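You operate a simulated robot arm through the tools that you are given. There is no shell and no other tool.

You are at the controls of a simulated robot arm. One attempt, no reset.

TASK
Put things in order on the top of the low table. At the end: the gold brass weight (marked "200 g") from the top of the low table is in the silver two-handled steel pot; the beige packet from the top of the low table stands on top of the white pad; the gold tumbler stands where the beige packet stood; the cream price peg from the top of the low table stands on top of the closed blue carton; whatever was shut is shut again. Leave all else as you found it, and nothing knocked over.

The check looks at the end state, three seconds after you hand in, the way a careful person would. Anything else that was tipped, shoved, dropped, spilled or broken makes it a failure.

THE ROBOT
A 6-joint arm with a two-finger parallel gripper, fixed in place. Base frame: the origin is at the foot of the arm, x ahead of it, y to its left, z up; the work surface is at about z = 0. Readings come in mm, degrees, newtons and seconds.
With the tool pointing down near the work surface it reaches from about 120 to 500 mm from the base axis. Its first joint turns from -72.0 to 72.0 degrees. Payload 0.65 kg.
The tool frame sits at the grasp point between the pads (the TCP): z along the fingers, y along the line on which they close. The tips reach 25 mm beyond it. Largest opening 76 mm; finger width 18, thickness 10; the body of the gripper, 36 by 78 mm, starts 45 mm behind the TCP.
Orientation is told as [roll, pitch, yaw] about the base's x, y, z axes, in that order, counted from this pose: with the fingers straight down and closing along the base's y, the tool's x points along the base's -x, its y along +y and its z along -z.

THE INTERFACE
- The arm moves only by the tool play_rows. Its argument "series" is a list of rows, each an object of numbers (a shift or turn left out is 0, a gripper value left out holds the last): "wx", "wy", "wz": the turn, a rotation vector about the base's x, y, z in rad; "x", "y", "z": the shift along the base's x, y, z in m; "hand": the finger opening in m, from 0 to 0.076. In form: [{"wx": .., "wy": .., "wz": .., "x": .., "y": .., "z": .., "hand": ..}, ...]. A call has 1 to 20 rows; each row shifts and turns the commanded pose from where the row before left it. A row lasts 0.2 s, in which the tool goes at most 50 mm and 8.6 degrees; a call with a longer step from one row to the next is refused whole, and so is a gripper value outside its range. Where a pose cannot be reached the arm comes as near as it can. A force on the tool above 40 N (or 10 N above the force at the start of the call, whichever is more), or a blocked arm, ends the call early, and 0.2 s more pass. Each finger travels about 108 mm/s and halts on what it meets, pressing with about 43 N; the grip force reading is that of the motor and also rises with nothing between the fingers. The clock runs only during rows and for 0.2 s after the last one: add rows that do not move to give the fingers time. It gives the time, the measured TCP pose, the force on the tool (base axes), the opening and the grip force at its end, in the units of the frame above (readings bear some noise), with the torque about the TCP (base axes, N m) and any sound that the robot's microphone picked up.
- Cameras (640 x 400 px; columns grow to the right, rows downward): "scene" is fixed at [50.5, 272.5, 391.9]; the picture's right is [-0.74, -0.67, 0.00], its down [-0.40, 0.44, -0.80] and it looks along [0.54, -0.60, -0.59] (base axes); focal length 214 px, centre (320, 200). "wrist" rides on the gripper at [58, 11, -81] in the tool frame; the picture's right is [-0.18, 0.98, 0.00], its down [-0.75, -0.14, -0.64] and it looks along [-0.63, -0.12, 0.77] (tool axes); focal length 243 px, centre (320, 200). There is no depth. A picture from a camera that has moved, and an enlarged one, comes with that camera's place and axes in the base frame and with its lens. The place of the scene camera against the robot may be out by one fixed shift of up to 18 mm in any direction.
- snapshot(camera): a new picture of that camera. The clock stands still meanwhile.
- zoom(camera, box): a new picture of the part [left, top, right, bottom] of that camera's present view, enlarged. The clock stands still meanwhile.
- job_done(): hands the job in; it is judged then, once.

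Nothing tells you positions but the pictures and the camera data. Unless the task says otherwise, let go and move clear before handing in.

The tools are called after "Emit:" as name(argument=value, ...) on one line, values as JSON. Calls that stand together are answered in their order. play_rows: Moves the arm, as the interface text tells. Its arguments: {"type":"object","properties":{"series":{"type":"array","items":{"type":"object","properties":{"wx":{"type":"number"},"wy":{"type":"number"},"wz":{"type":"number"},"x":{"type":"number"},"y":{"type":"number"},"z":{"type":"number"},"hand":{"type":"number"}}}}},"required":["series"]} The other tools are called the same way: snapshot (camera) takes a picture; zoom (camera, box) takes an enlarged picture of a part of a camera's view; job_done () hands the job in.

At the start:

```text
time: 0.0
ee_pos: [272.1, 59.4, 305.1]
orientation: [0.1, 0.1, 0.0]
force: [0.2, -0.8, -0.3]
ft_torque: [-0.01, 0.01, 0.01]
opening: 75.8
grip_force: 0.1
```

scene: 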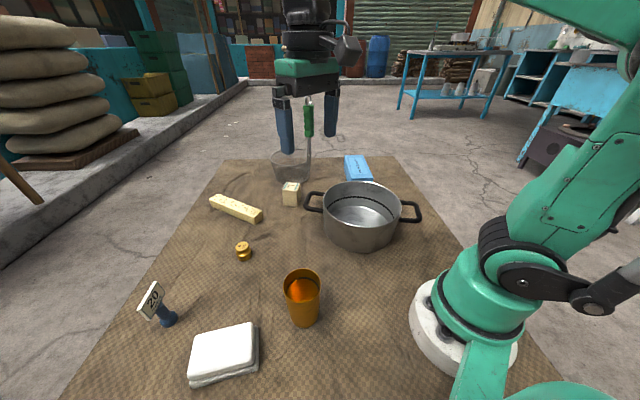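
wrist: 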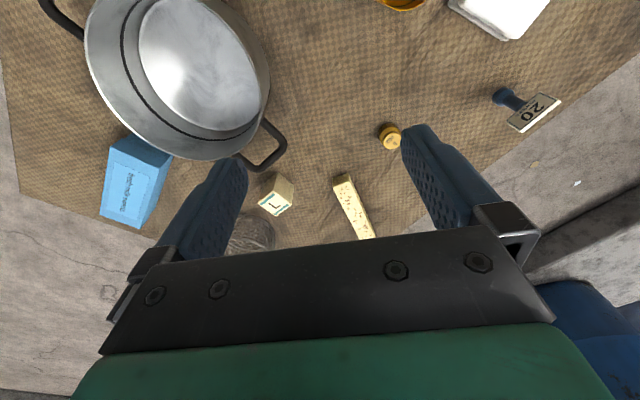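

I see a mat with a steel pot, a blue carton, a glass holding a green-handled tool, a small beige cube, a yellow bar, a brass weight, a price peg, a white pad and a gold tumbler. First I will enlarge the views to identify everything.

Emit:
zoom(camera="scene", box=[200, 140, 440, 290])

Emit:
zoom(camera="scene", box=[120, 230, 360, 400])

Emit:
zoom(camera="wrist", box=[220, 100, 460, 250])

Emit:
zoom(camera="wrist", box=[30, 0, 300, 240])

```text
2.67 times, centred on (320, 215) of scene
camera zoom: at [50.5, 272.5, 391.9], right [-0.74, -0.67, 0.0], down [-0.4, 0.44, -0.8], along [0.54, -0.6, -0.59], focal length 572 px, centre (320, 160)
```

zoom: 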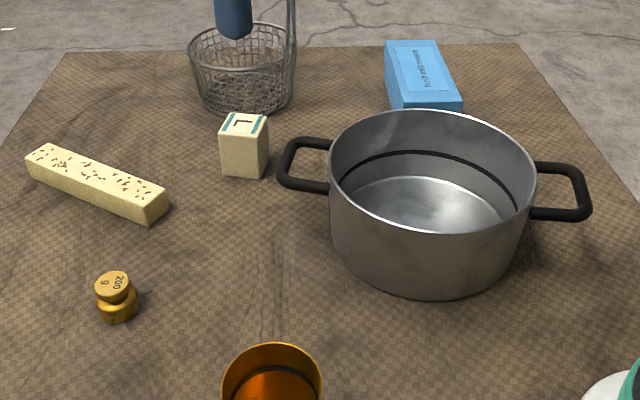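

```text
2.35 times, centred on (240, 315) of scene
camera zoom: at [50.5, 272.5, 391.9], right [-0.74, -0.67, 0.0], down [-0.4, 0.44, -0.8], along [0.54, -0.6, -0.59], focal length 505 px, centre (508, -71)
```

zoom: 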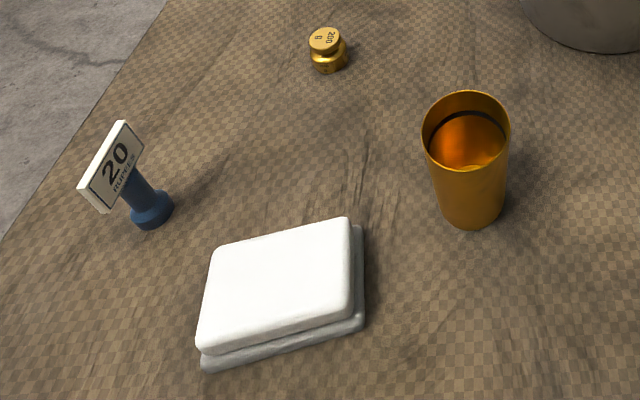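

```text
2.67 times, centred on (340, 175) of wrist
camera zoom: at [212.3, 72.1, 385.4], right [0.18, 0.98, 0.0], down [0.75, -0.14, 0.64], along [0.63, -0.12, -0.77], focal length 647 px, centre (267, 267)
```

zoom: 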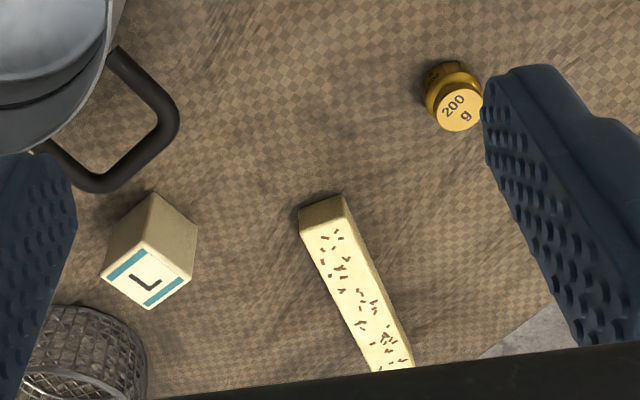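

```text
1.67 times, centred on (165, 120) of wrist
camera zoom: at [212.3, 72.1, 385.4], right [0.18, 0.98, 0.0], down [0.75, -0.14, 0.64], along [0.63, -0.12, -0.77], focal length 404 px, centre (578, 333)
```

zoom: 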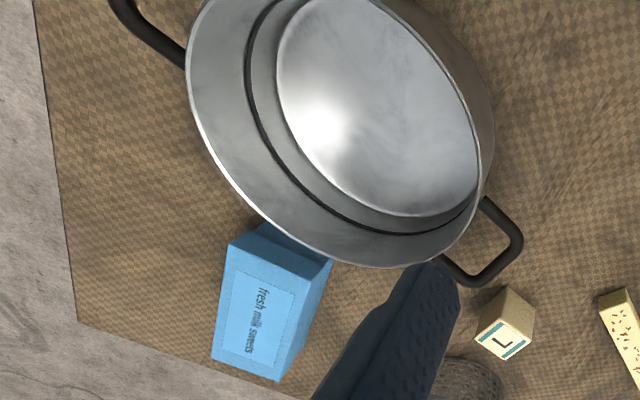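

The likely beige packet is the small block with the teal-striped label, but I want closer views before committing. Next I pull the arm back to survey from above.

Emit:
play_rows(series=[{"x": -0.025}, {"x": -0.03}, {"x": -0.03}, {"x": -0.025}, {}])

```text
time: 1.2
ee_pos: [160.7, 60.5, 305.1]
orientation: [0.0, 0.1, 0.0]
force: [0.7, 0.5, -0.8]
ft_torque: [0.0, 0.01, -0.03]
opening: 75.6
grip_force: 0.0
```

Emit:
snapshot(camera="wrist")

Emit:
snapshot(camera="scene")

Emit:
zoom(camera="scene", box=[260, 130, 400, 220])

```text
taken
camera wrist: at [101.8, 72.4, 386.2], right [0.18, 0.98, 0.0], down [0.75, -0.14, 0.64], along [0.63, -0.12, -0.77], focal length 243 px, centre (320, 200)
```

wrist: 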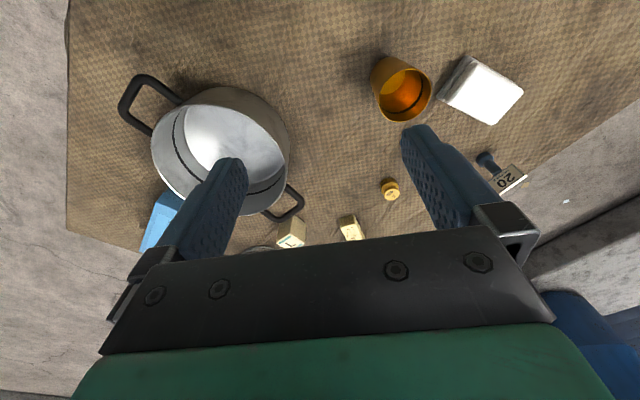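

```text
taken
```

scene: 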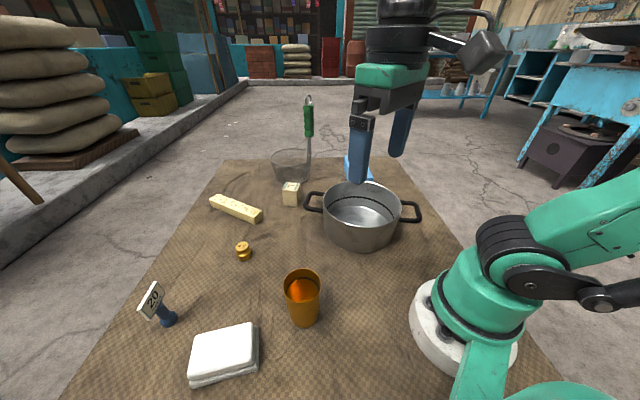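

```text
4.44 times, centred on (330, 175) of scene
camera zoom: at [50.4, 272.5, 391.9], right [-0.74, -0.67, 0.0], down [-0.4, 0.44, -0.8], along [0.54, -0.6, -0.59], focal length 953 px, centre (276, 311)
```

zoom: 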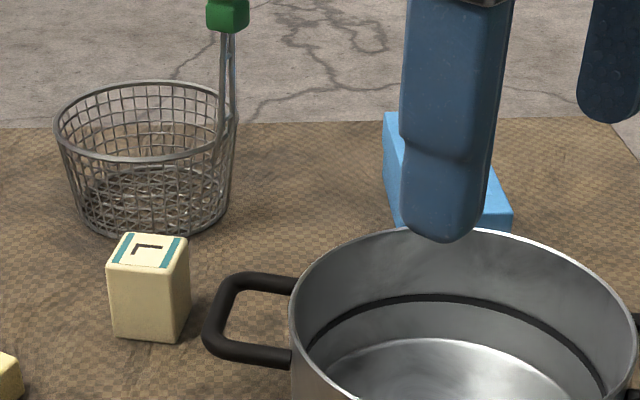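

The wire basket with the green handle is a separate object, and the packet by it carries a small label. I'll take enlarged wrist views to measure the positions.

Emit:
zoom(camera="wrist", box=[350, 40, 540, 210])

Emit:
zoom(camera="wrist", box=[110, 60, 320, 255])

```text
2.35 times, centred on (445, 125) of wrist
camera zoom: at [101.8, 72.4, 386.2], right [0.18, 0.98, 0.0], down [0.75, -0.14, 0.64], along [0.63, -0.12, -0.77], focal length 571 px, centre (26, 376)
```

zoom: 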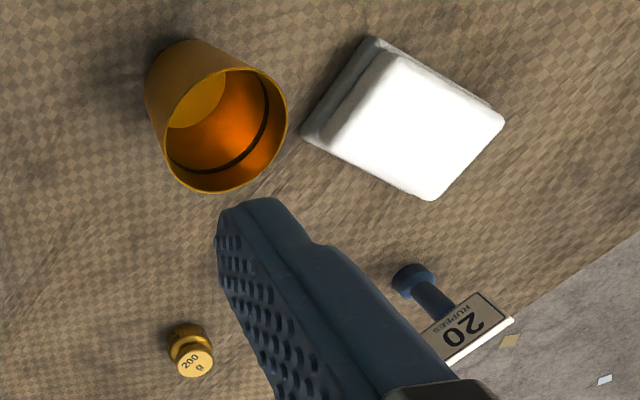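

```text
2.05 times, centred on (215, 158) of wrist
camera zoom: at [101.8, 72.4, 386.2], right [0.18, 0.98, 0.0], down [0.75, -0.14, 0.64], along [0.63, -0.12, -0.77], focal length 498 px, centre (535, 287)
```

zoom: 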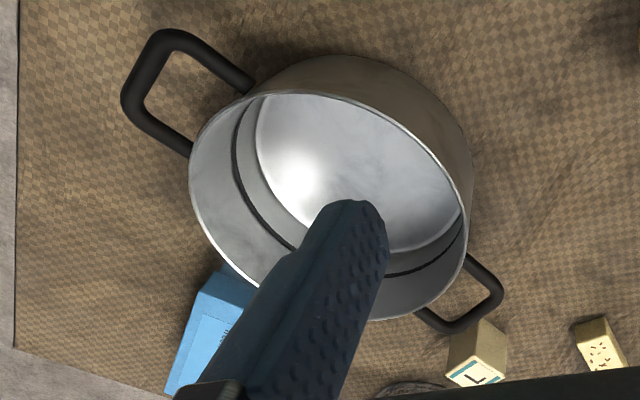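

The brass weight is near x≈405, y≈152. I'll move the open gripper above it and look again from closer.

Emit:
play_rows(series=[{"x": 0.02, "y": 0.008, "z": -0.005}, {"x": 0.0305, "y": 0.0115, "z": -0.013}, {"x": 0.0305, "y": 0.0115, "z": -0.013}, {"x": 0.0305, "y": 0.0115, "z": -0.013}, {"x": 0.0305, "y": 0.0115, "z": -0.013}, {"x": 0.0305, "y": 0.0115, "z": -0.013}, {"x": 0.0305, "y": 0.0115, "z": -0.013}, {"x": 0.0305, "y": 0.0115, "z": -0.013}, {"x": 0.0105, "y": 0.0035, "z": -0.009}, {}])

Emit:
snapshot(camera="wrist")

```text
time: 3.4
ee_pos: [405.9, 152.4, 199.1]
orientation: [0.1, -0.1, -0.1]
force: [0.5, 0.2, 0.2]
ft_torque: [-0.02, 0.0, -0.01]
opening: 76.0
grip_force: 0.0
```

```text
taken
camera wrist: at [346.7, 164.1, 279.6], right [0.18, 0.98, 0.0], down [0.75, -0.14, 0.64], along [0.63, -0.12, -0.77], focal length 243 px, centre (320, 200)
```

wrist: 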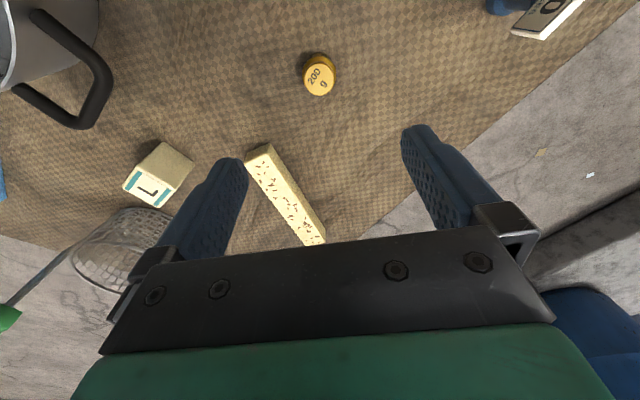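

The weight looks nearly beneath the tool. I'll enlarge the view to confirm, and look at the packet and bar as well.

Emit:
zoom(camera="wrist", box=[270, 30, 370, 110])

Emit:
zoom(camera="wrist", box=[80, 110, 320, 250])

Emit:
zoom(camera="scene", box=[200, 170, 340, 270])

```text
5.00 times, centred on (320, 70) of wrist
camera zoom: at [346.7, 164.1, 279.6], right [0.18, 0.98, 0.0], down [0.75, -0.14, 0.64], along [0.63, -0.12, -0.77], focal length 1213 px, centre (320, 850)
```

zoom: 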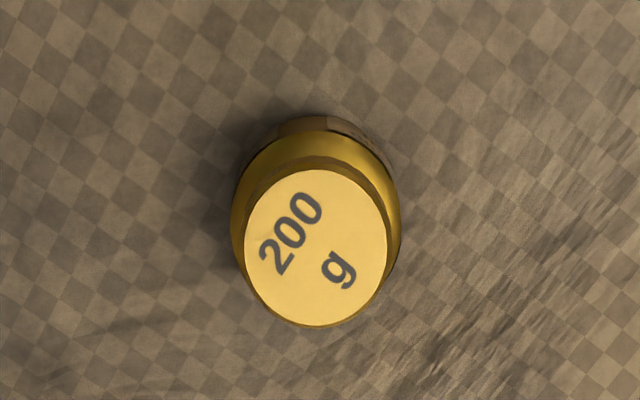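

```text
2.67 times, centred on (200, 180) of wrist
camera zoom: at [346.7, 164.1, 279.6], right [0.18, 0.98, 0.0], down [0.75, -0.14, 0.64], along [0.63, -0.12, -0.77], focal length 647 px, centre (640, 253)
```

zoom: 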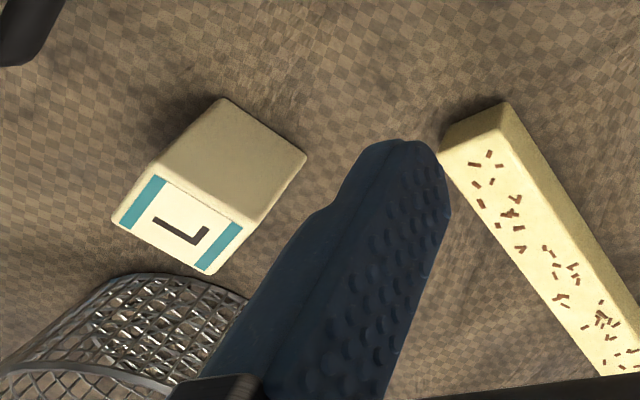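

```text
4.00 times, centred on (270, 220) of scene
camera zoom: at [50.5, 272.5, 391.9], right [-0.74, -0.67, 0.0], down [-0.4, 0.44, -0.8], along [0.54, -0.6, -0.59], focal length 858 px, centre (520, 120)
```

zoom: 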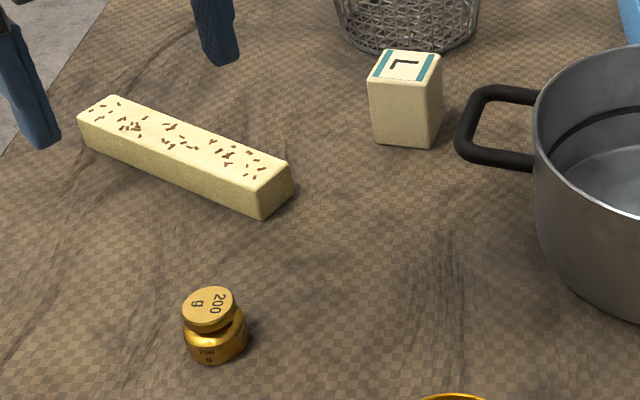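

The weight's knob is right under the gripper: base about 32 mm wide, roughly 28 mm tall. I go down, grip it and lift.

Emit:
play_rows(series=[{"z": -0.04}, {"z": -0.04}, {"z": -0.04}, {"z": -0.03}, {"z": -0.012}, {"z": -0.007}, {}])

Emit:
zoom(camera="wrist", box=[200, 60, 440, 220])

```text
time: 5.0
ee_pos: [406.3, 152.7, 30.2]
orientation: [0.0, 0.0, 0.0]
force: [0.0, 0.0, -0.4]
ft_torque: [0.01, 0.0, 0.0]
opening: 76.1
grip_force: 0.0
```

```text
2.50 times, centred on (320, 140) of wrist
camera zoom: at [346.4, 164.3, 111.4], right [0.18, 0.98, 0.0], down [0.75, -0.14, 0.64], along [0.63, -0.12, -0.77], focal length 606 px, centre (320, 350)
```

zoom: 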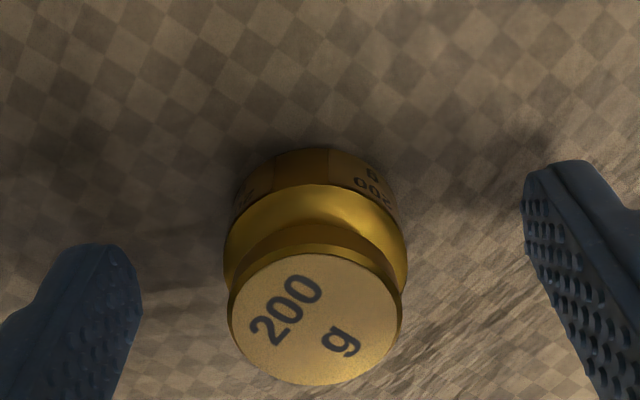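

The weight is centred between the pads. I close on it and lift gently.

Emit:
play_rows(series=[{"hand": 0.02}, {"hand": 0.02}, {"hand": 0.02}, {"hand": 0.02}])

```text
time: 6.0
ee_pos: [406.2, 153.3, 31.8]
orientation: [0.0, 0.0, 0.0]
force: [-0.5, 0.6, 0.0]
ft_torque: [0.02, -0.02, 0.03]
opening: 33.2
grip_force: 42.6
```

Gripped at 33 mm. I lift it straight up and check.

Emit:
play_rows(series=[{"z": 0.015}, {"z": 0.03}, {"z": 0.04}, {"z": 0.04}, {"z": 0.04}, {"z": 0.03}, {}])

Emit:
snapshot(camera="wrist")

Emit:
snapshot(camera="scene")

```text
time: 7.6
ee_pos: [405.5, 152.3, 226.8]
orientation: [0.0, -0.1, 0.0]
force: [0.3, -0.4, -1.7]
ft_torque: [-0.03, -0.01, 0.0]
opening: 33.0
grip_force: 43.1
```

```text
taken
camera wrist: at [346.6, 164.4, 306.6], right [0.18, 0.98, 0.0], down [0.75, -0.14, 0.64], along [0.63, -0.12, -0.77], focal length 243 px, centre (320, 200)
```

wrist: 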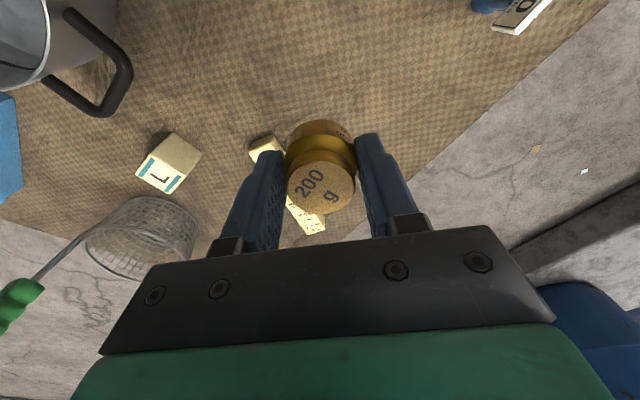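

```text
taken
```

scene: 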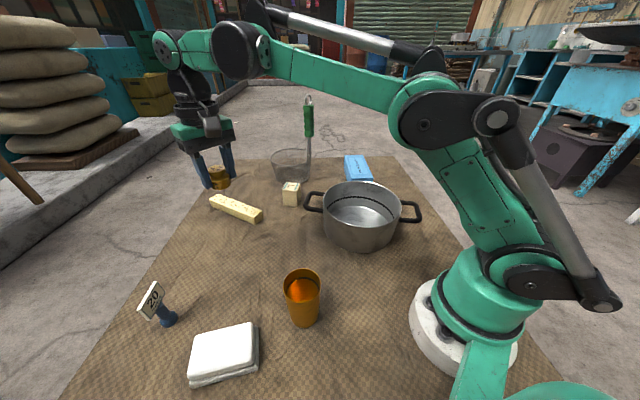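

The weight is held firmly and everything else is undisturbed. Next I carry it over to the pot, whose centre I put near (250, -103).

Emit:
play_rows(series=[{"x": -0.01, "y": -0.015}, {"x": -0.018, "y": -0.03}, {"x": -0.019, "y": -0.032}, {"x": -0.019, "y": -0.032}, {"x": -0.019, "y": -0.032}, {"x": -0.019, "y": -0.032}, {"x": -0.019, "y": -0.032}, {"x": -0.018, "y": -0.03}, {"x": -0.01, "y": -0.015}, {"x": -0.004, "y": -0.005}, {}])

Emit:
snapshot(camera="wrist")

Emit:
snapshot(camera="scene")

```text
time: 10.0
ee_pos: [250.3, -102.4, 225.8]
orientation: [0.1, -0.1, 0.0]
force: [-0.2, -0.2, -2.0]
ft_torque: [0.02, 0.02, -0.01]
opening: 33.1
grip_force: 43.4
```

```text
taken
camera wrist: at [190.4, -91.4, 306.6], right [0.18, 0.98, 0.0], down [0.75, -0.14, 0.64], along [0.63, -0.12, -0.77], focal length 243 px, centre (320, 200)
```

wrist: 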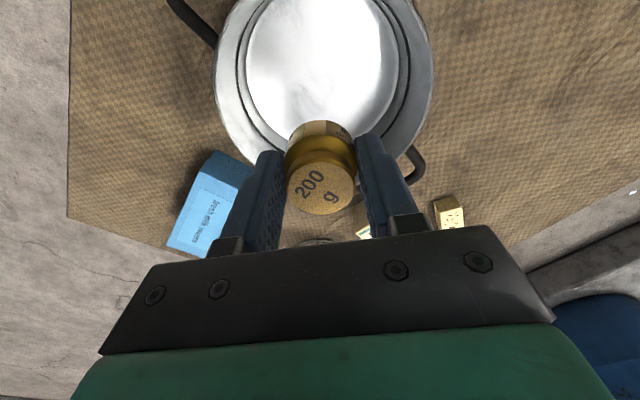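

```text
taken
```

scene: 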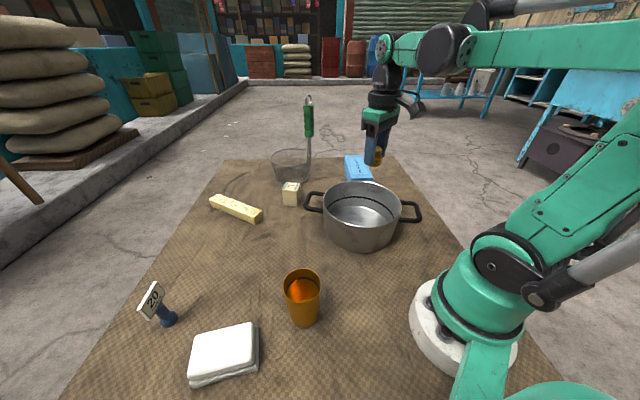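

The tool is centred over the pot. I lower the weight carefully into it, stopping just above the floor.

Emit:
play_rows(series=[{"z": -0.03}, {"z": -0.04}, {"z": -0.04}, {"z": -0.035}, {"z": -0.025}, {"z": -0.01}, {"z": -0.006}, {}])

Emit:
snapshot(camera="scene")

Emit:
snapshot(camera="wrist")

```text
time: 11.8
ee_pos: [251.9, -102.1, 40.6]
orientation: [0.0, 0.0, 0.0]
force: [-0.3, 0.6, -1.8]
ft_torque: [0.03, -0.03, 0.0]
opening: 32.8
grip_force: 42.6
```

```text
taken
```

scene: 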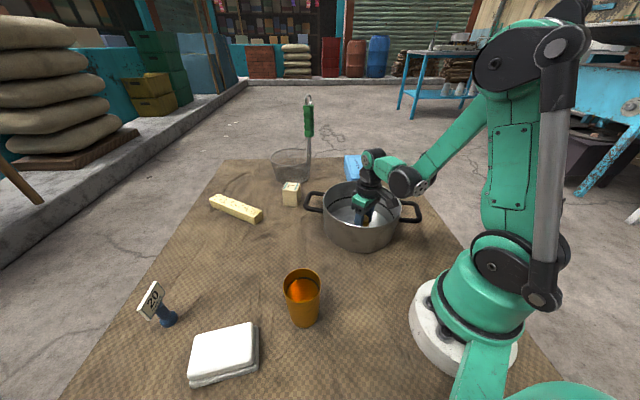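

```text
taken
camera wrist: at [191.9, -90.7, 120.8], right [0.18, 0.98, 0.0], down [0.75, -0.14, 0.64], along [0.63, -0.12, -0.77], focal length 243 px, centre (320, 200)
```

wrist: 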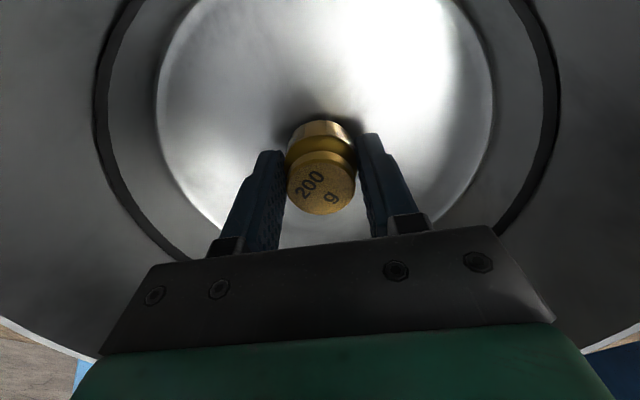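

The weight is just above the pot floor, so I creep down in small steps until contact shows.

Emit:
play_rows(series=[{"z": -0.0015}, {"z": -0.0015}, {"z": -0.0015}, {}])

```text
time: 12.8
ee_pos: [250.4, -101.4, 36.4]
orientation: [0.0, 0.1, 0.0]
force: [-0.8, 0.3, 28.6]
ft_torque: [0.01, -0.06, -0.01]
opening: 33.3
grip_force: 43.2
```

Contact with the pot floor is confirmed. I ease the load off and open the fingers modestly.

Emit:
play_rows(series=[{"z": 0.001}, {}, {"hand": 0.05}, {"hand": 0.05}, {}])

Emit:
snapshot(camera="wrist")

```text
time: 14.0
ee_pos: [250.9, -101.8, 37.3]
orientation: [0.0, 0.0, -0.1]
force: [0.4, 0.0, -0.3]
ft_torque: [-0.01, -0.02, 0.02]
opening: 49.8
grip_force: 0.3
```

```text
taken
camera wrist: at [191.4, -90.7, 117.3], right [0.18, 0.98, 0.0], down [0.75, -0.14, 0.64], along [0.63, -0.12, -0.77], focal length 243 px, centre (320, 200)
```

wrist: 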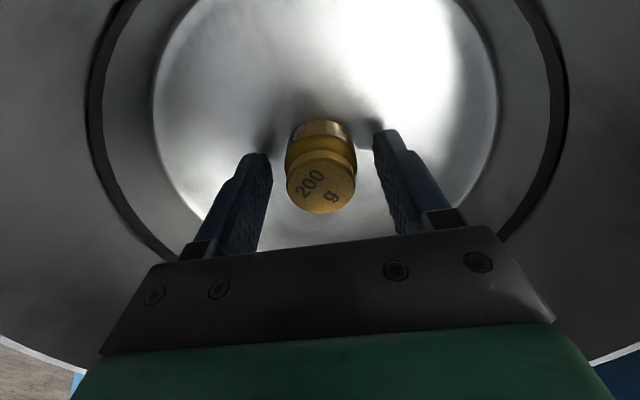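

The weight stands upright in the pot. I rise out and move to view the packet from above.

Emit:
play_rows(series=[{"z": 0.02}, {"z": 0.04}, {"z": 0.045}, {"z": 0.045}, {"z": 0.035, "hand": 0.076}, {"x": 0.03, "y": 0.008}, {"x": 0.04, "y": 0.011}, {"x": 0.04, "y": 0.011}, {"x": 0.04, "y": 0.011}, {"x": 0.03, "y": 0.008}, {"x": 0.01, "y": 0.003}, {}])

Emit:
snapshot(camera="wrist")

Emit:
snapshot(camera="scene")

```text
time: 16.6
ee_pos: [439.9, -49.5, 221.9]
orientation: [0.0, 0.0, 0.1]
force: [0.4, -0.5, 0.4]
ft_torque: [0.04, -0.01, -0.01]
opening: 75.8
grip_force: 0.2
```

```text
taken
camera wrist: at [381.3, -38.2, 302.3], right [0.18, 0.98, 0.0], down [0.75, -0.14, 0.64], along [0.63, -0.12, -0.77], focal length 243 px, centre (320, 200)
```

wrist: 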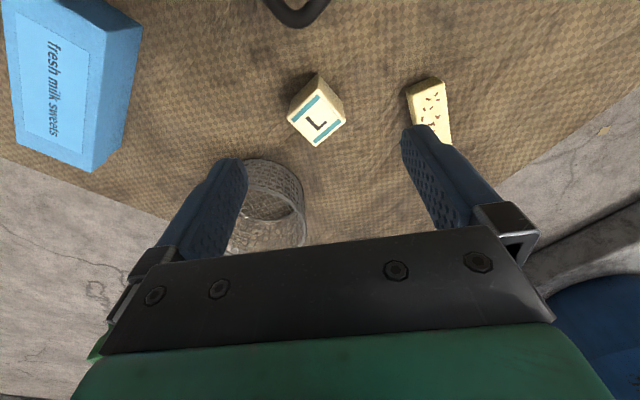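

```text
taken
```

scene: 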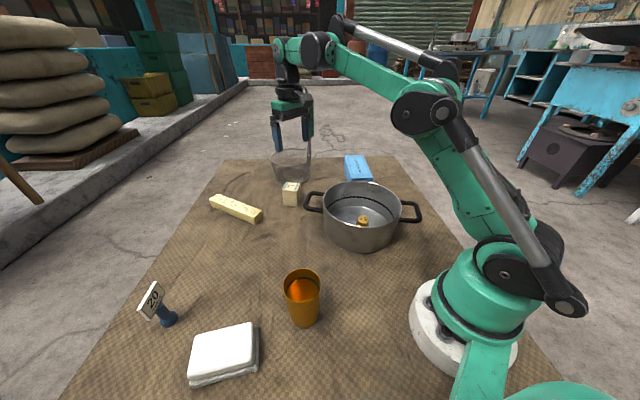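

Emit:
zoom(camera="wrist", box=[270, 60, 370, 160])

Emit:
zoom(camera="wrist", box=[0, 0, 240, 180])

Emit:
zoom(camera="scene", box=[260, 150, 340, 220])

```text
4.00 times, centred on (320, 110) of wrist
camera zoom: at [381.3, -38.2, 302.3], right [0.18, 0.98, 0.0], down [0.75, -0.14, 0.64], along [0.63, -0.12, -0.77], focal length 970 px, centre (320, 560)
```

zoom: 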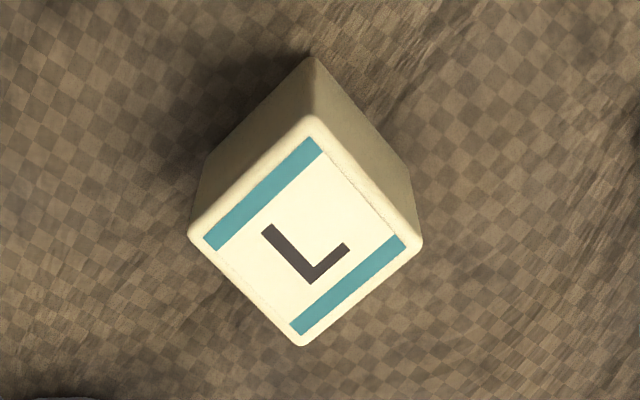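

```text
2.22 times, centred on (120, 90) of wrist
camera zoom: at [381.3, -38.2, 302.3], right [0.18, 0.98, 0.0], down [0.75, -0.14, 0.64], along [0.63, -0.12, -0.77], focal length 539 px, centre (764, 444)
```

zoom: 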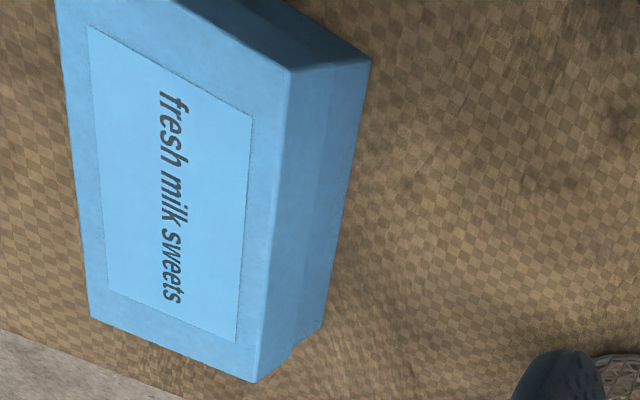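

```text
5.71 times, centred on (300, 185) of scene
camera zoom: at [50.5, 272.5, 391.9], right [-0.74, -0.67, 0.0], down [-0.4, 0.44, -0.8], along [0.54, -0.6, -0.59], focal length 1226 px, centre (434, 286)
```

zoom: 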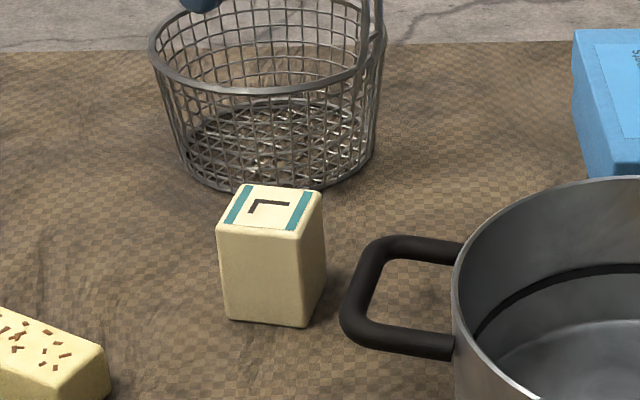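

The packet measures about 42×42×59 mm, centred near (475, -59), with its sides turned about 31.6°. I'll rotate the gripper to match and hover over it.

Emit:
play_rows(series=[{"wz": 0.11, "x": 0.007, "y": -0.002}, {"wz": 0.11, "x": 0.007, "y": -0.002}, {"wz": 0.11, "x": 0.007, "y": -0.002}, {"wz": 0.11, "x": 0.007, "y": -0.002}, {"wz": 0.1115, "x": 0.007, "y": -0.0015}, {"z": -0.03}, {"z": -0.03}, {}])

Emit:
snapshot(camera="wrist")

Emit:
snapshot(camera="scene")

```text
time: 18.4
ee_pos: [450.8, -55.7, 147.9]
orientation: [0.0, 0.0, 31.6]
force: [0.1, -0.2, 0.3]
ft_torque: [0.0, -0.01, 0.04]
opening: 76.1
grip_force: 0.1
out of reach, approached as far as the arm can: row 2, 3, 4
```

```text
taken
camera wrist: at [394.8, -77.3, 228.3], right [-0.36, 0.93, 0.0], down [0.71, 0.27, 0.64], along [0.6, 0.23, -0.77], focal length 243 px, centre (320, 200)
```

wrist: 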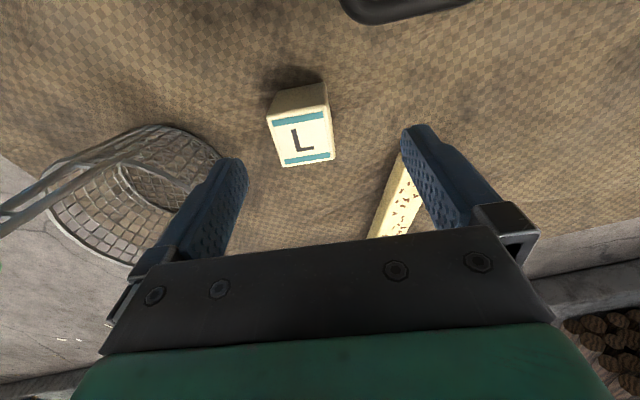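

```text
taken
```

scene: 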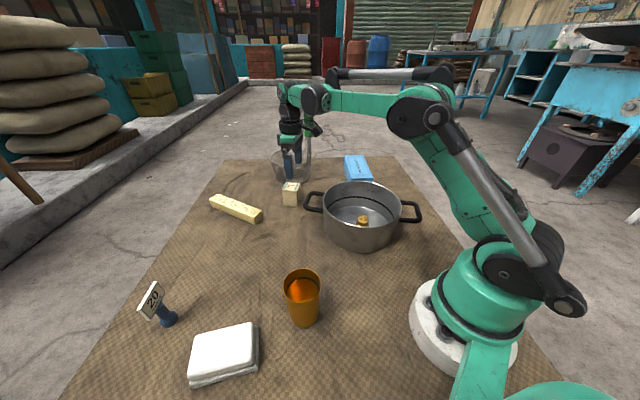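

The farther reach was limited at that height, so the arm stopped at (451, -56, 148) with the right yaw. I'll lower first and then move the rest of the way over the packet.

Emit:
play_rows(series=[{"z": -0.025}, {"z": -0.02}, {"x": 0.012, "y": -0.0015}, {"x": 0.012, "y": -0.0018}, {}])

Emit:
snapshot(camera="wrist")

```text
time: 19.6
ee_pos: [474.6, -59.5, 105.1]
orientation: [0.0, 0.0, 31.6]
force: [-0.8, 0.2, 0.0]
ft_torque: [0.04, 0.04, 0.04]
opening: 75.8
grip_force: 0.0
```

```text
taken
camera wrist: at [418.5, -80.8, 184.2], right [-0.36, 0.93, 0.0], down [0.72, 0.27, 0.64], along [0.6, 0.23, -0.77], focal length 243 px, centre (320, 200)
```

wrist: 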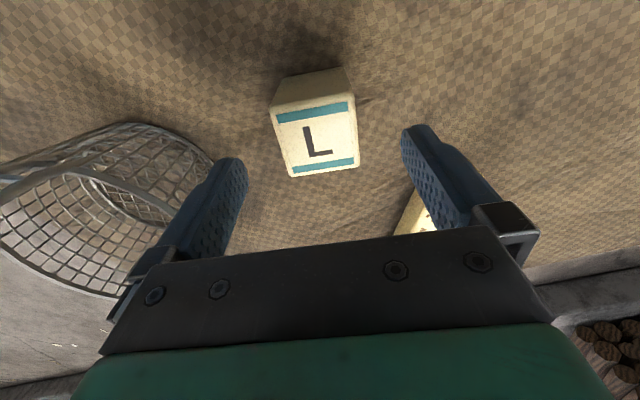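

The packet is centred beneath the gripper. Before descending I check how close the left finger comes to the wire basket.

Emit:
zoom(camera="wrist", box=[0, 80, 320, 280])

Emit:
zoom(camera="scene", box=[250, 110, 350, 220])

```text
2.00 times, centred on (160, 180) of wrist
camera zoom: at [418.5, -80.8, 184.2], right [-0.36, 0.93, 0.0], down [0.72, 0.27, 0.64], along [0.6, 0.23, -0.77], focal length 485 px, centre (640, 240)
```

zoom: 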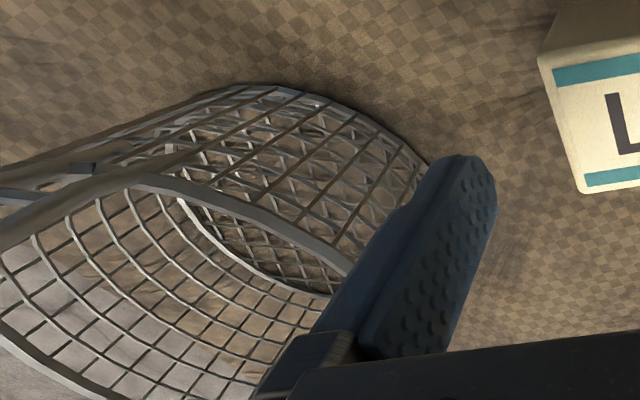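

```text
3.64 times, centred on (300, 165) of scene
camera zoom: at [50.5, 272.5, 391.9], right [-0.74, -0.67, 0.0], down [-0.4, 0.44, -0.8], along [0.54, -0.6, -0.59], focal length 780 px, centre (393, 327)
```

zoom: 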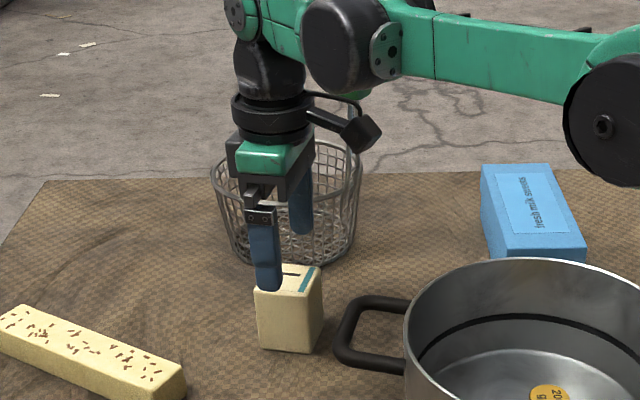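

The basket's nearest point is about 35 mm from the finger, which is enough. I narrow the opening slightly, descend around the packet and grip it.

Emit:
play_rows(series=[{"hand": 0.064}, {"z": -0.025}, {"z": -0.025}, {"z": -0.013}, {"z": -0.006}, {}])

Emit:
snapshot(camera="wrist")

```text
time: 21.0
ee_pos: [474.8, -59.9, 34.0]
orientation: [0.0, 0.0, 31.7]
force: [0.3, 0.4, 0.4]
ft_torque: [0.0, 0.04, -0.02]
opening: 63.8
grip_force: 0.1
```

```text
taken
camera wrist: at [418.2, -80.8, 115.2], right [-0.36, 0.93, 0.0], down [0.72, 0.27, 0.64], along [0.6, 0.23, -0.77], focal length 243 px, centre (320, 200)
```

wrist: 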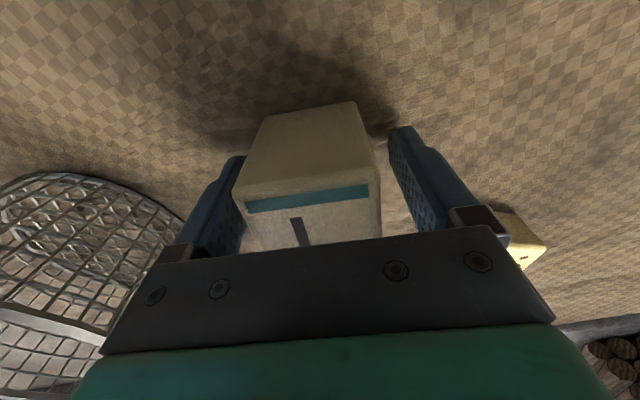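

The packet sits between the pads. I close on it.

Emit:
play_rows(series=[{"hand": 0.03}, {"hand": 0.03}, {"hand": 0.03}, {}])

```text
time: 22.0
ee_pos: [473.9, -60.0, 35.9]
orientation: [0.0, 0.0, 31.7]
force: [-0.7, -0.3, 0.1]
ft_torque: [-0.03, -0.01, -0.01]
opening: 44.6
grip_force: 43.0
```

Gripped at 44.6 mm. I lift the packet straight up, then bring it inward towards the pad, staying high over everything.

Emit:
play_rows(series=[{"z": 0.015}, {"z": 0.025}, {"z": 0.02}, {"x": -0.02, "y": 0.015, "z": 0.01}, {"x": -0.0244, "y": 0.028, "z": 0.0124}, {"x": -0.0244, "y": 0.028, "z": 0.0124}, {"x": -0.0244, "y": 0.028, "z": 0.0124}, {"x": -0.0244, "y": 0.028, "z": 0.0124}, {"x": -0.0244, "y": 0.028, "z": 0.0124}, {"x": -0.0244, "y": 0.028, "z": 0.0124}, {"x": -0.0244, "y": 0.028, "z": 0.0124}, {"x": -0.0244, "y": 0.028, "z": 0.0124}, {"x": -0.0244, "y": 0.028, "z": 0.0124}, {"x": -0.005, "y": 0.012, "z": 0.004}, {}])

Emit:
snapshot(camera="wrist")

Emit:
snapshot(camera="scene")

```text
time: 25.2
ee_pos: [230.3, 220.3, 221.0]
orientation: [0.0, -0.1, 31.6]
force: [-1.0, 0.5, -0.3]
ft_torque: [-0.05, 0.01, -0.03]
opening: 44.3
grip_force: 42.8
```

```text
taken
camera wrist: at [174.3, 198.6, 300.7], right [-0.36, 0.93, 0.0], down [0.72, 0.27, 0.64], along [0.6, 0.23, -0.77], focal length 243 px, centre (320, 200)
```

wrist: 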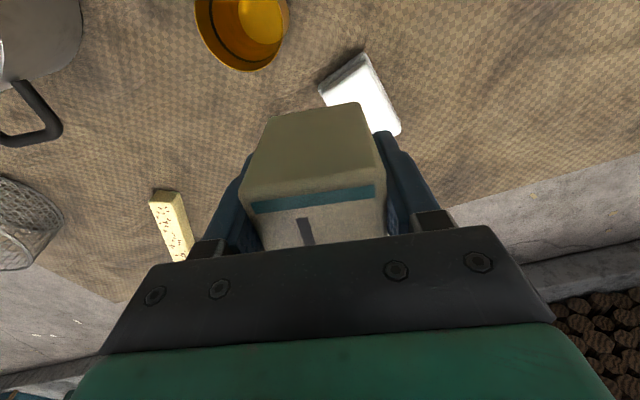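

```text
taken
```

scene: 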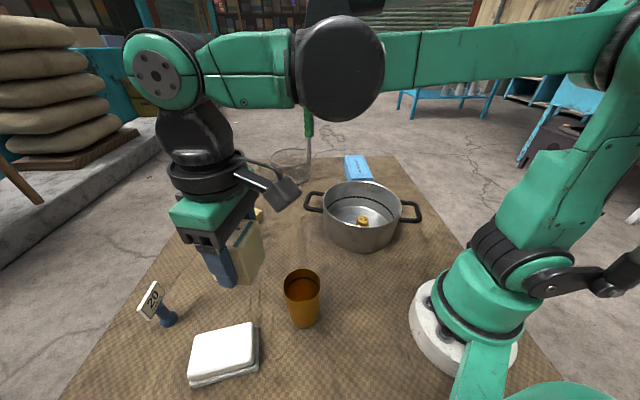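

The held packet hides part of the pad, so I sidestep to get a clear look at it before placing.

Emit:
play_rows(series=[{"x": 0.01, "y": -0.03}, {"x": 0.01, "y": -0.03}, {"x": 0.01, "y": -0.03}, {}])

Emit:
snapshot(camera="wrist")

Emit:
zoom(camera="wrist", box=[380, 20, 540, 150])

Emit:
zoom(camera="wrist", box=[240, 0, 400, 100])

```text
time: 26.2
ee_pos: [260.2, 129.5, 220.2]
orientation: [0.0, -0.1, 31.5]
force: [-0.1, -0.3, -0.6]
ft_torque: [-0.02, 0.02, 0.01]
opening: 44.3
grip_force: 43.3
```

```text
taken
camera wrist: at [203.5, 108.3, 301.0], right [-0.36, 0.93, 0.0], down [0.72, 0.27, 0.64], along [0.6, 0.23, -0.77], focal length 243 px, centre (320, 200)
```

wrist: 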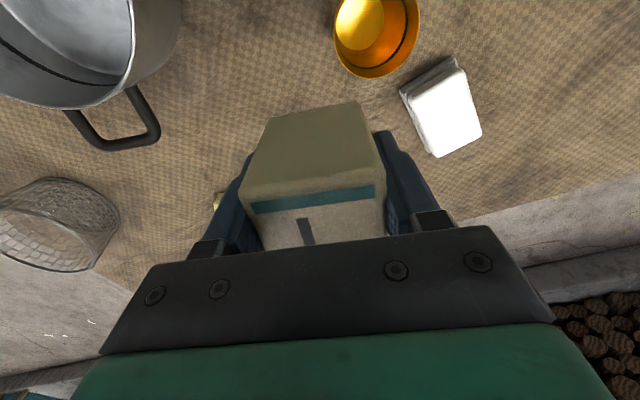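

```text
3.08 times, centred on (460, 85) of wrist
camera zoom: at [203.5, 108.3, 301.0], right [-0.36, 0.93, 0.0], down [0.72, 0.27, 0.64], along [0.6, 0.23, -0.77], focal length 746 px, centre (-111, 554)
```

zoom: 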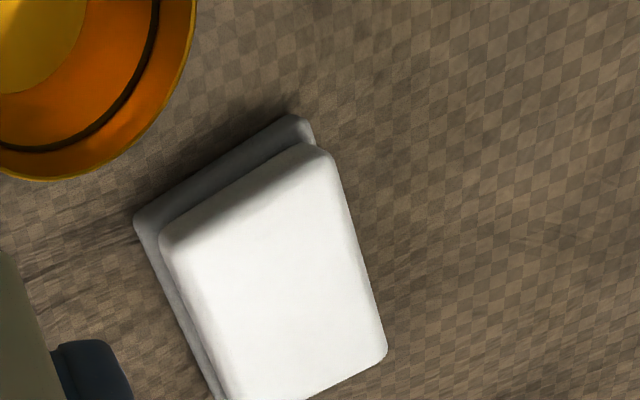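

```text
4.00 times, centred on (320, 50) of wrist
camera zoom: at [203.5, 108.3, 301.0], right [-0.36, 0.93, 0.0], down [0.72, 0.27, 0.64], along [0.6, 0.23, -0.77], focal length 970 px, centre (320, 800)
```

zoom: 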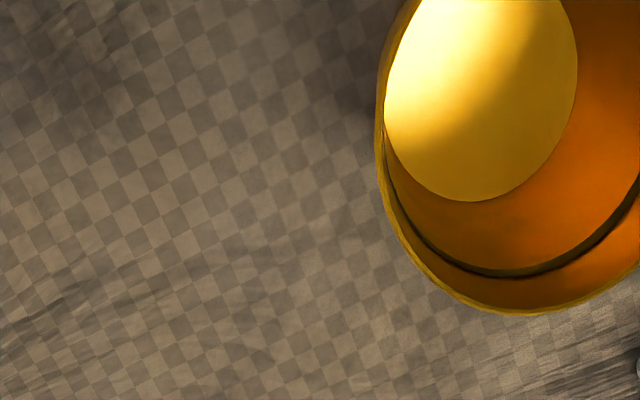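

The pad's top is about 88×56 mm, centred near (250.5, 285.5), with its long axis at about 54°. The tumbler is visibly empty. I move the packet over the pad and turn it to match.

Emit:
play_rows(series=[{"x": -0.001, "y": 0.02, "wz": 0.06}, {"x": -0.002, "y": 0.03, "wz": 0.07}, {"x": -0.002, "y": 0.03, "wz": 0.07}, {"x": -0.002, "y": 0.03, "wz": 0.07}, {"x": -0.002, "y": 0.03, "wz": 0.07}, {"x": -0.0007, "y": 0.016, "wz": 0.055}, {"z": -0.04}, {"z": -0.035}, {"z": -0.03}, {}])

Emit:
snapshot(camera="wrist")

Emit:
snapshot(camera="scene")

```text
time: 28.4
ee_pos: [250.9, 284.6, 114.7]
orientation: [0.0, 0.1, 54.2]
force: [0.3, 0.0, -1.0]
ft_torque: [-0.01, -0.02, -0.01]
opening: 44.8
grip_force: 42.7
```

```text
taken
camera wrist: at [207.0, 243.7, 195.4], right [-0.69, 0.72, 0.0], down [0.55, 0.53, 0.64], along [0.47, 0.44, -0.77], focal length 243 px, centre (320, 200)
```

wrist: 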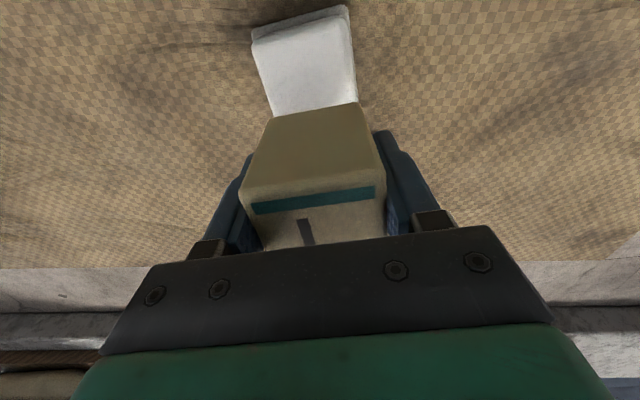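

```text
taken
```

scene: 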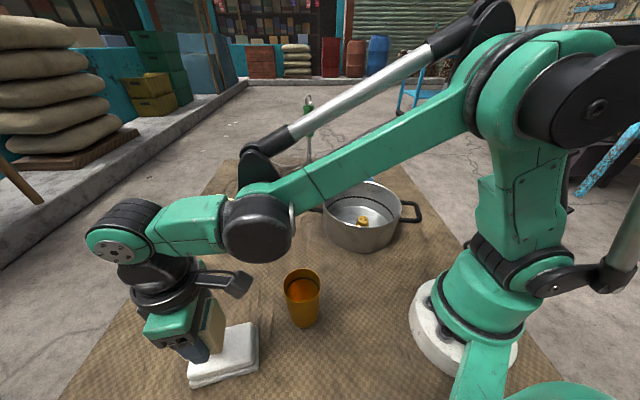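

The packet hovers above the pad and looks well lined up. I enlarge to check the centring before lowering.

Emit:
zoom(camera="wrist", box=[220, 0, 400, 130])

Emit:
zoom(camera="scene", box=[120, 280, 300, 400])

```text
3.08 times, centred on (310, 65) of wrist
camera zoom: at [207.0, 243.7, 195.4], right [-0.69, 0.72, 0.0], down [0.55, 0.53, 0.64], along [0.47, 0.44, -0.77], focal length 746 px, centre (351, 615)
```

zoom: 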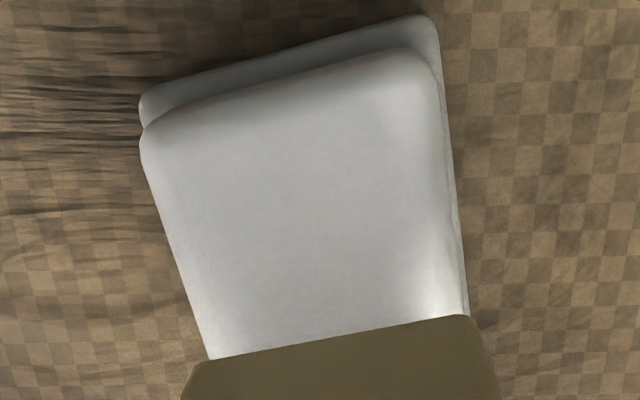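

```text
3.33 times, centred on (210, 340) of scene
camera zoom: at [50.5, 272.5, 391.9], right [-0.74, -0.67, 0.0], down [-0.4, 0.44, -0.8], along [0.54, -0.6, -0.59], focal length 715 px, centre (687, -267)
```

zoom: 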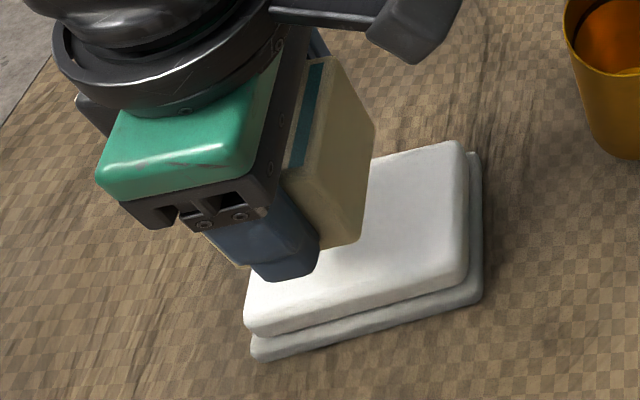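

The pad's centreline lies about 4 mm to one side of the tool, so I shift by (+2.6, -3.1) mm and lower to just above the pad.

Emit:
play_rows(series=[{"x": 0.0026, "y": -0.0031}, {"z": -0.025}, {"z": -0.015}, {"z": -0.008}, {}])

Emit:
zoom(camera="scene", box=[140, 280, 300, 400])

Emit:
zoom(camera="wrist", box=[200, 0, 440, 150])

```text
time: 29.3
ee_pos: [252.3, 281.3, 73.6]
orientation: [0.1, 0.0, 54.3]
force: [-1.5, -0.3, 17.2]
ft_torque: [0.08, -0.02, 0.03]
opening: 44.3
grip_force: 42.9
stopped in row 4: the force on the tool passed its limit at 56 N (the readings are from after the stop); the commanded pose is now the measured one
```

```text
3.33 times, centred on (220, 340) of scene
camera zoom: at [50.4, 272.4, 392.0], right [-0.74, -0.67, 0.0], down [-0.4, 0.44, -0.8], along [0.54, -0.6, -0.59], focal length 715 px, centre (653, -267)
```

zoom: 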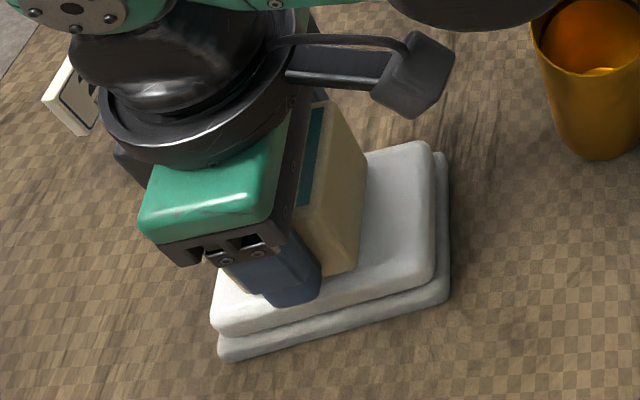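

```text
2.67 times, centred on (320, 75) of wrist
camera zoom: at [209.3, 241.0, 153.7], right [-0.69, 0.72, 0.0], down [0.55, 0.53, 0.64], along [0.47, 0.44, -0.77], focal length 647 px, centre (320, 533)
```

zoom: 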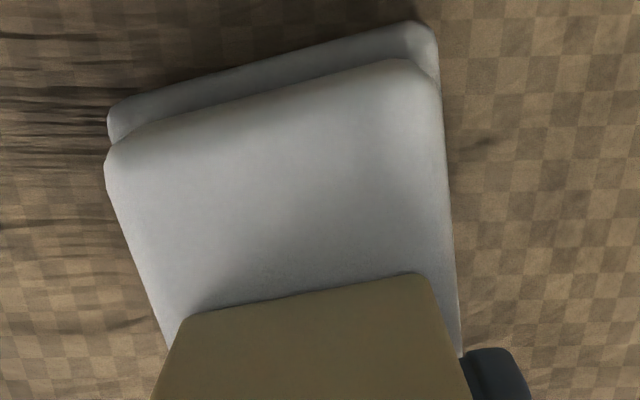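

The packet touched down already: the pad is about 38 mm tall. It is centred sideways but about 4 mm off along the pad, so I lift slightly, correct, and set it down gently.

Emit:
play_rows(series=[{"z": 0.005}, {"x": -0.0023, "y": -0.003}, {}, {"z": -0.002}, {"z": -0.0015}, {}])

```text
time: 30.7
ee_pos: [251.9, 278.5, 74.2]
orientation: [0.0, 0.0, 54.2]
force: [-0.2, -0.2, -0.7]
ft_torque: [-0.01, -0.01, 0.0]
opening: 44.6
grip_force: 43.3
```

Not touching yet, so I creep down.

Emit:
play_rows(series=[{"z": -0.0008}, {"z": -0.0006}, {}])

```text
time: 31.5
ee_pos: [250.6, 278.6, 73.3]
orientation: [0.0, 0.0, 54.2]
force: [0.1, 0.3, 18.6]
ft_torque: [0.09, -0.03, 0.02]
opening: 44.3
grip_force: 42.9
```

Contact is made. I ease off slightly, release and check.

Emit:
play_rows(series=[{"z": 0.0006}, {"hand": 0.064}, {"hand": 0.064}, {}])

Emit:
snapshot(camera="wrist")

Emit:
zoom(camera="scene", box=[140, 280, 300, 400])

```text
time: 32.5
ee_pos: [250.4, 279.1, 74.8]
orientation: [0.0, 0.0, 54.2]
force: [-0.2, -0.5, -0.1]
ft_torque: [0.01, -0.03, -0.02]
opening: 64.2
grip_force: 0.0
```

```text
taken
camera wrist: at [206.8, 237.9, 154.2], right [-0.69, 0.72, 0.0], down [0.56, 0.53, 0.64], along [0.47, 0.44, -0.77], focal length 243 px, centre (320, 200)
```

wrist: 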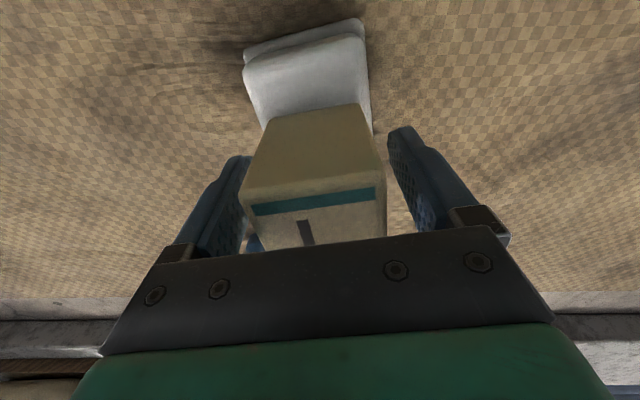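

```text
3.33 times, centred on (220, 340) of scene
camera zoom: at [50.5, 272.5, 391.9], right [-0.74, -0.67, 0.0], down [-0.4, 0.44, -0.8], along [0.54, -0.6, -0.59], focal length 715 px, centre (653, -267)
```

zoom: 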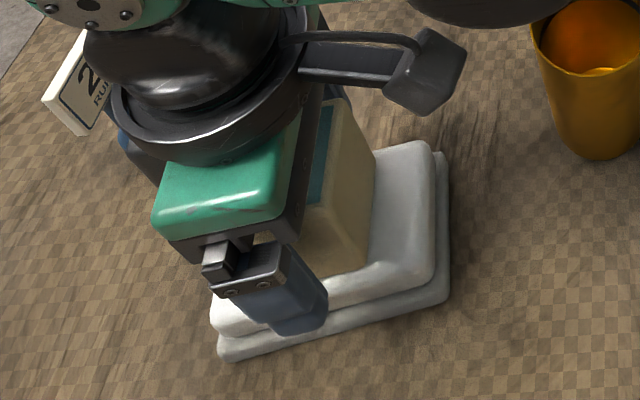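

The packet stands on the pad. I rise straight up and look again.

Emit:
play_rows(series=[{"z": 0.015}, {"z": 0.03}, {"z": 0.04}, {"z": 0.04, "hand": 0.076}, {"z": 0.02}, {}])

Emit:
snapshot(camera="wrist")

Emit:
snapshot(camera="scene")

```text
time: 33.9
ee_pos: [249.5, 279.3, 220.1]
orientation: [0.0, -0.1, 54.2]
force: [0.0, 0.5, -0.1]
ft_torque: [0.0, 0.02, 0.0]
opening: 76.1
grip_force: 0.1
```

```text
taken
camera wrist: at [206.6, 238.2, 299.6], right [-0.69, 0.72, 0.0], down [0.56, 0.53, 0.64], along [0.47, 0.44, -0.77], focal length 243 px, centre (320, 200)
```

wrist: 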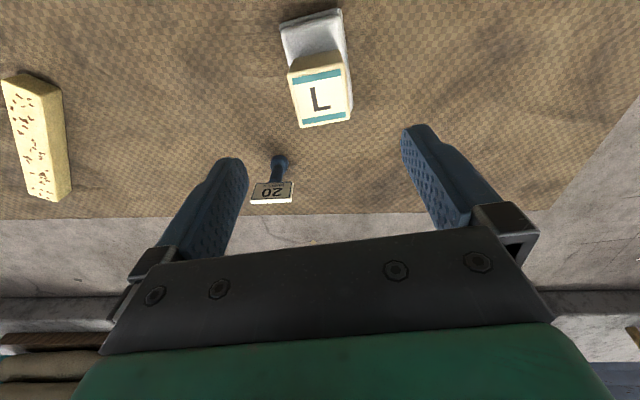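

```text
taken
```

scene: 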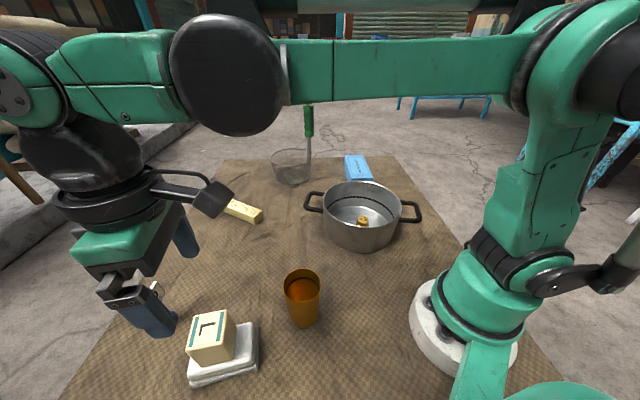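

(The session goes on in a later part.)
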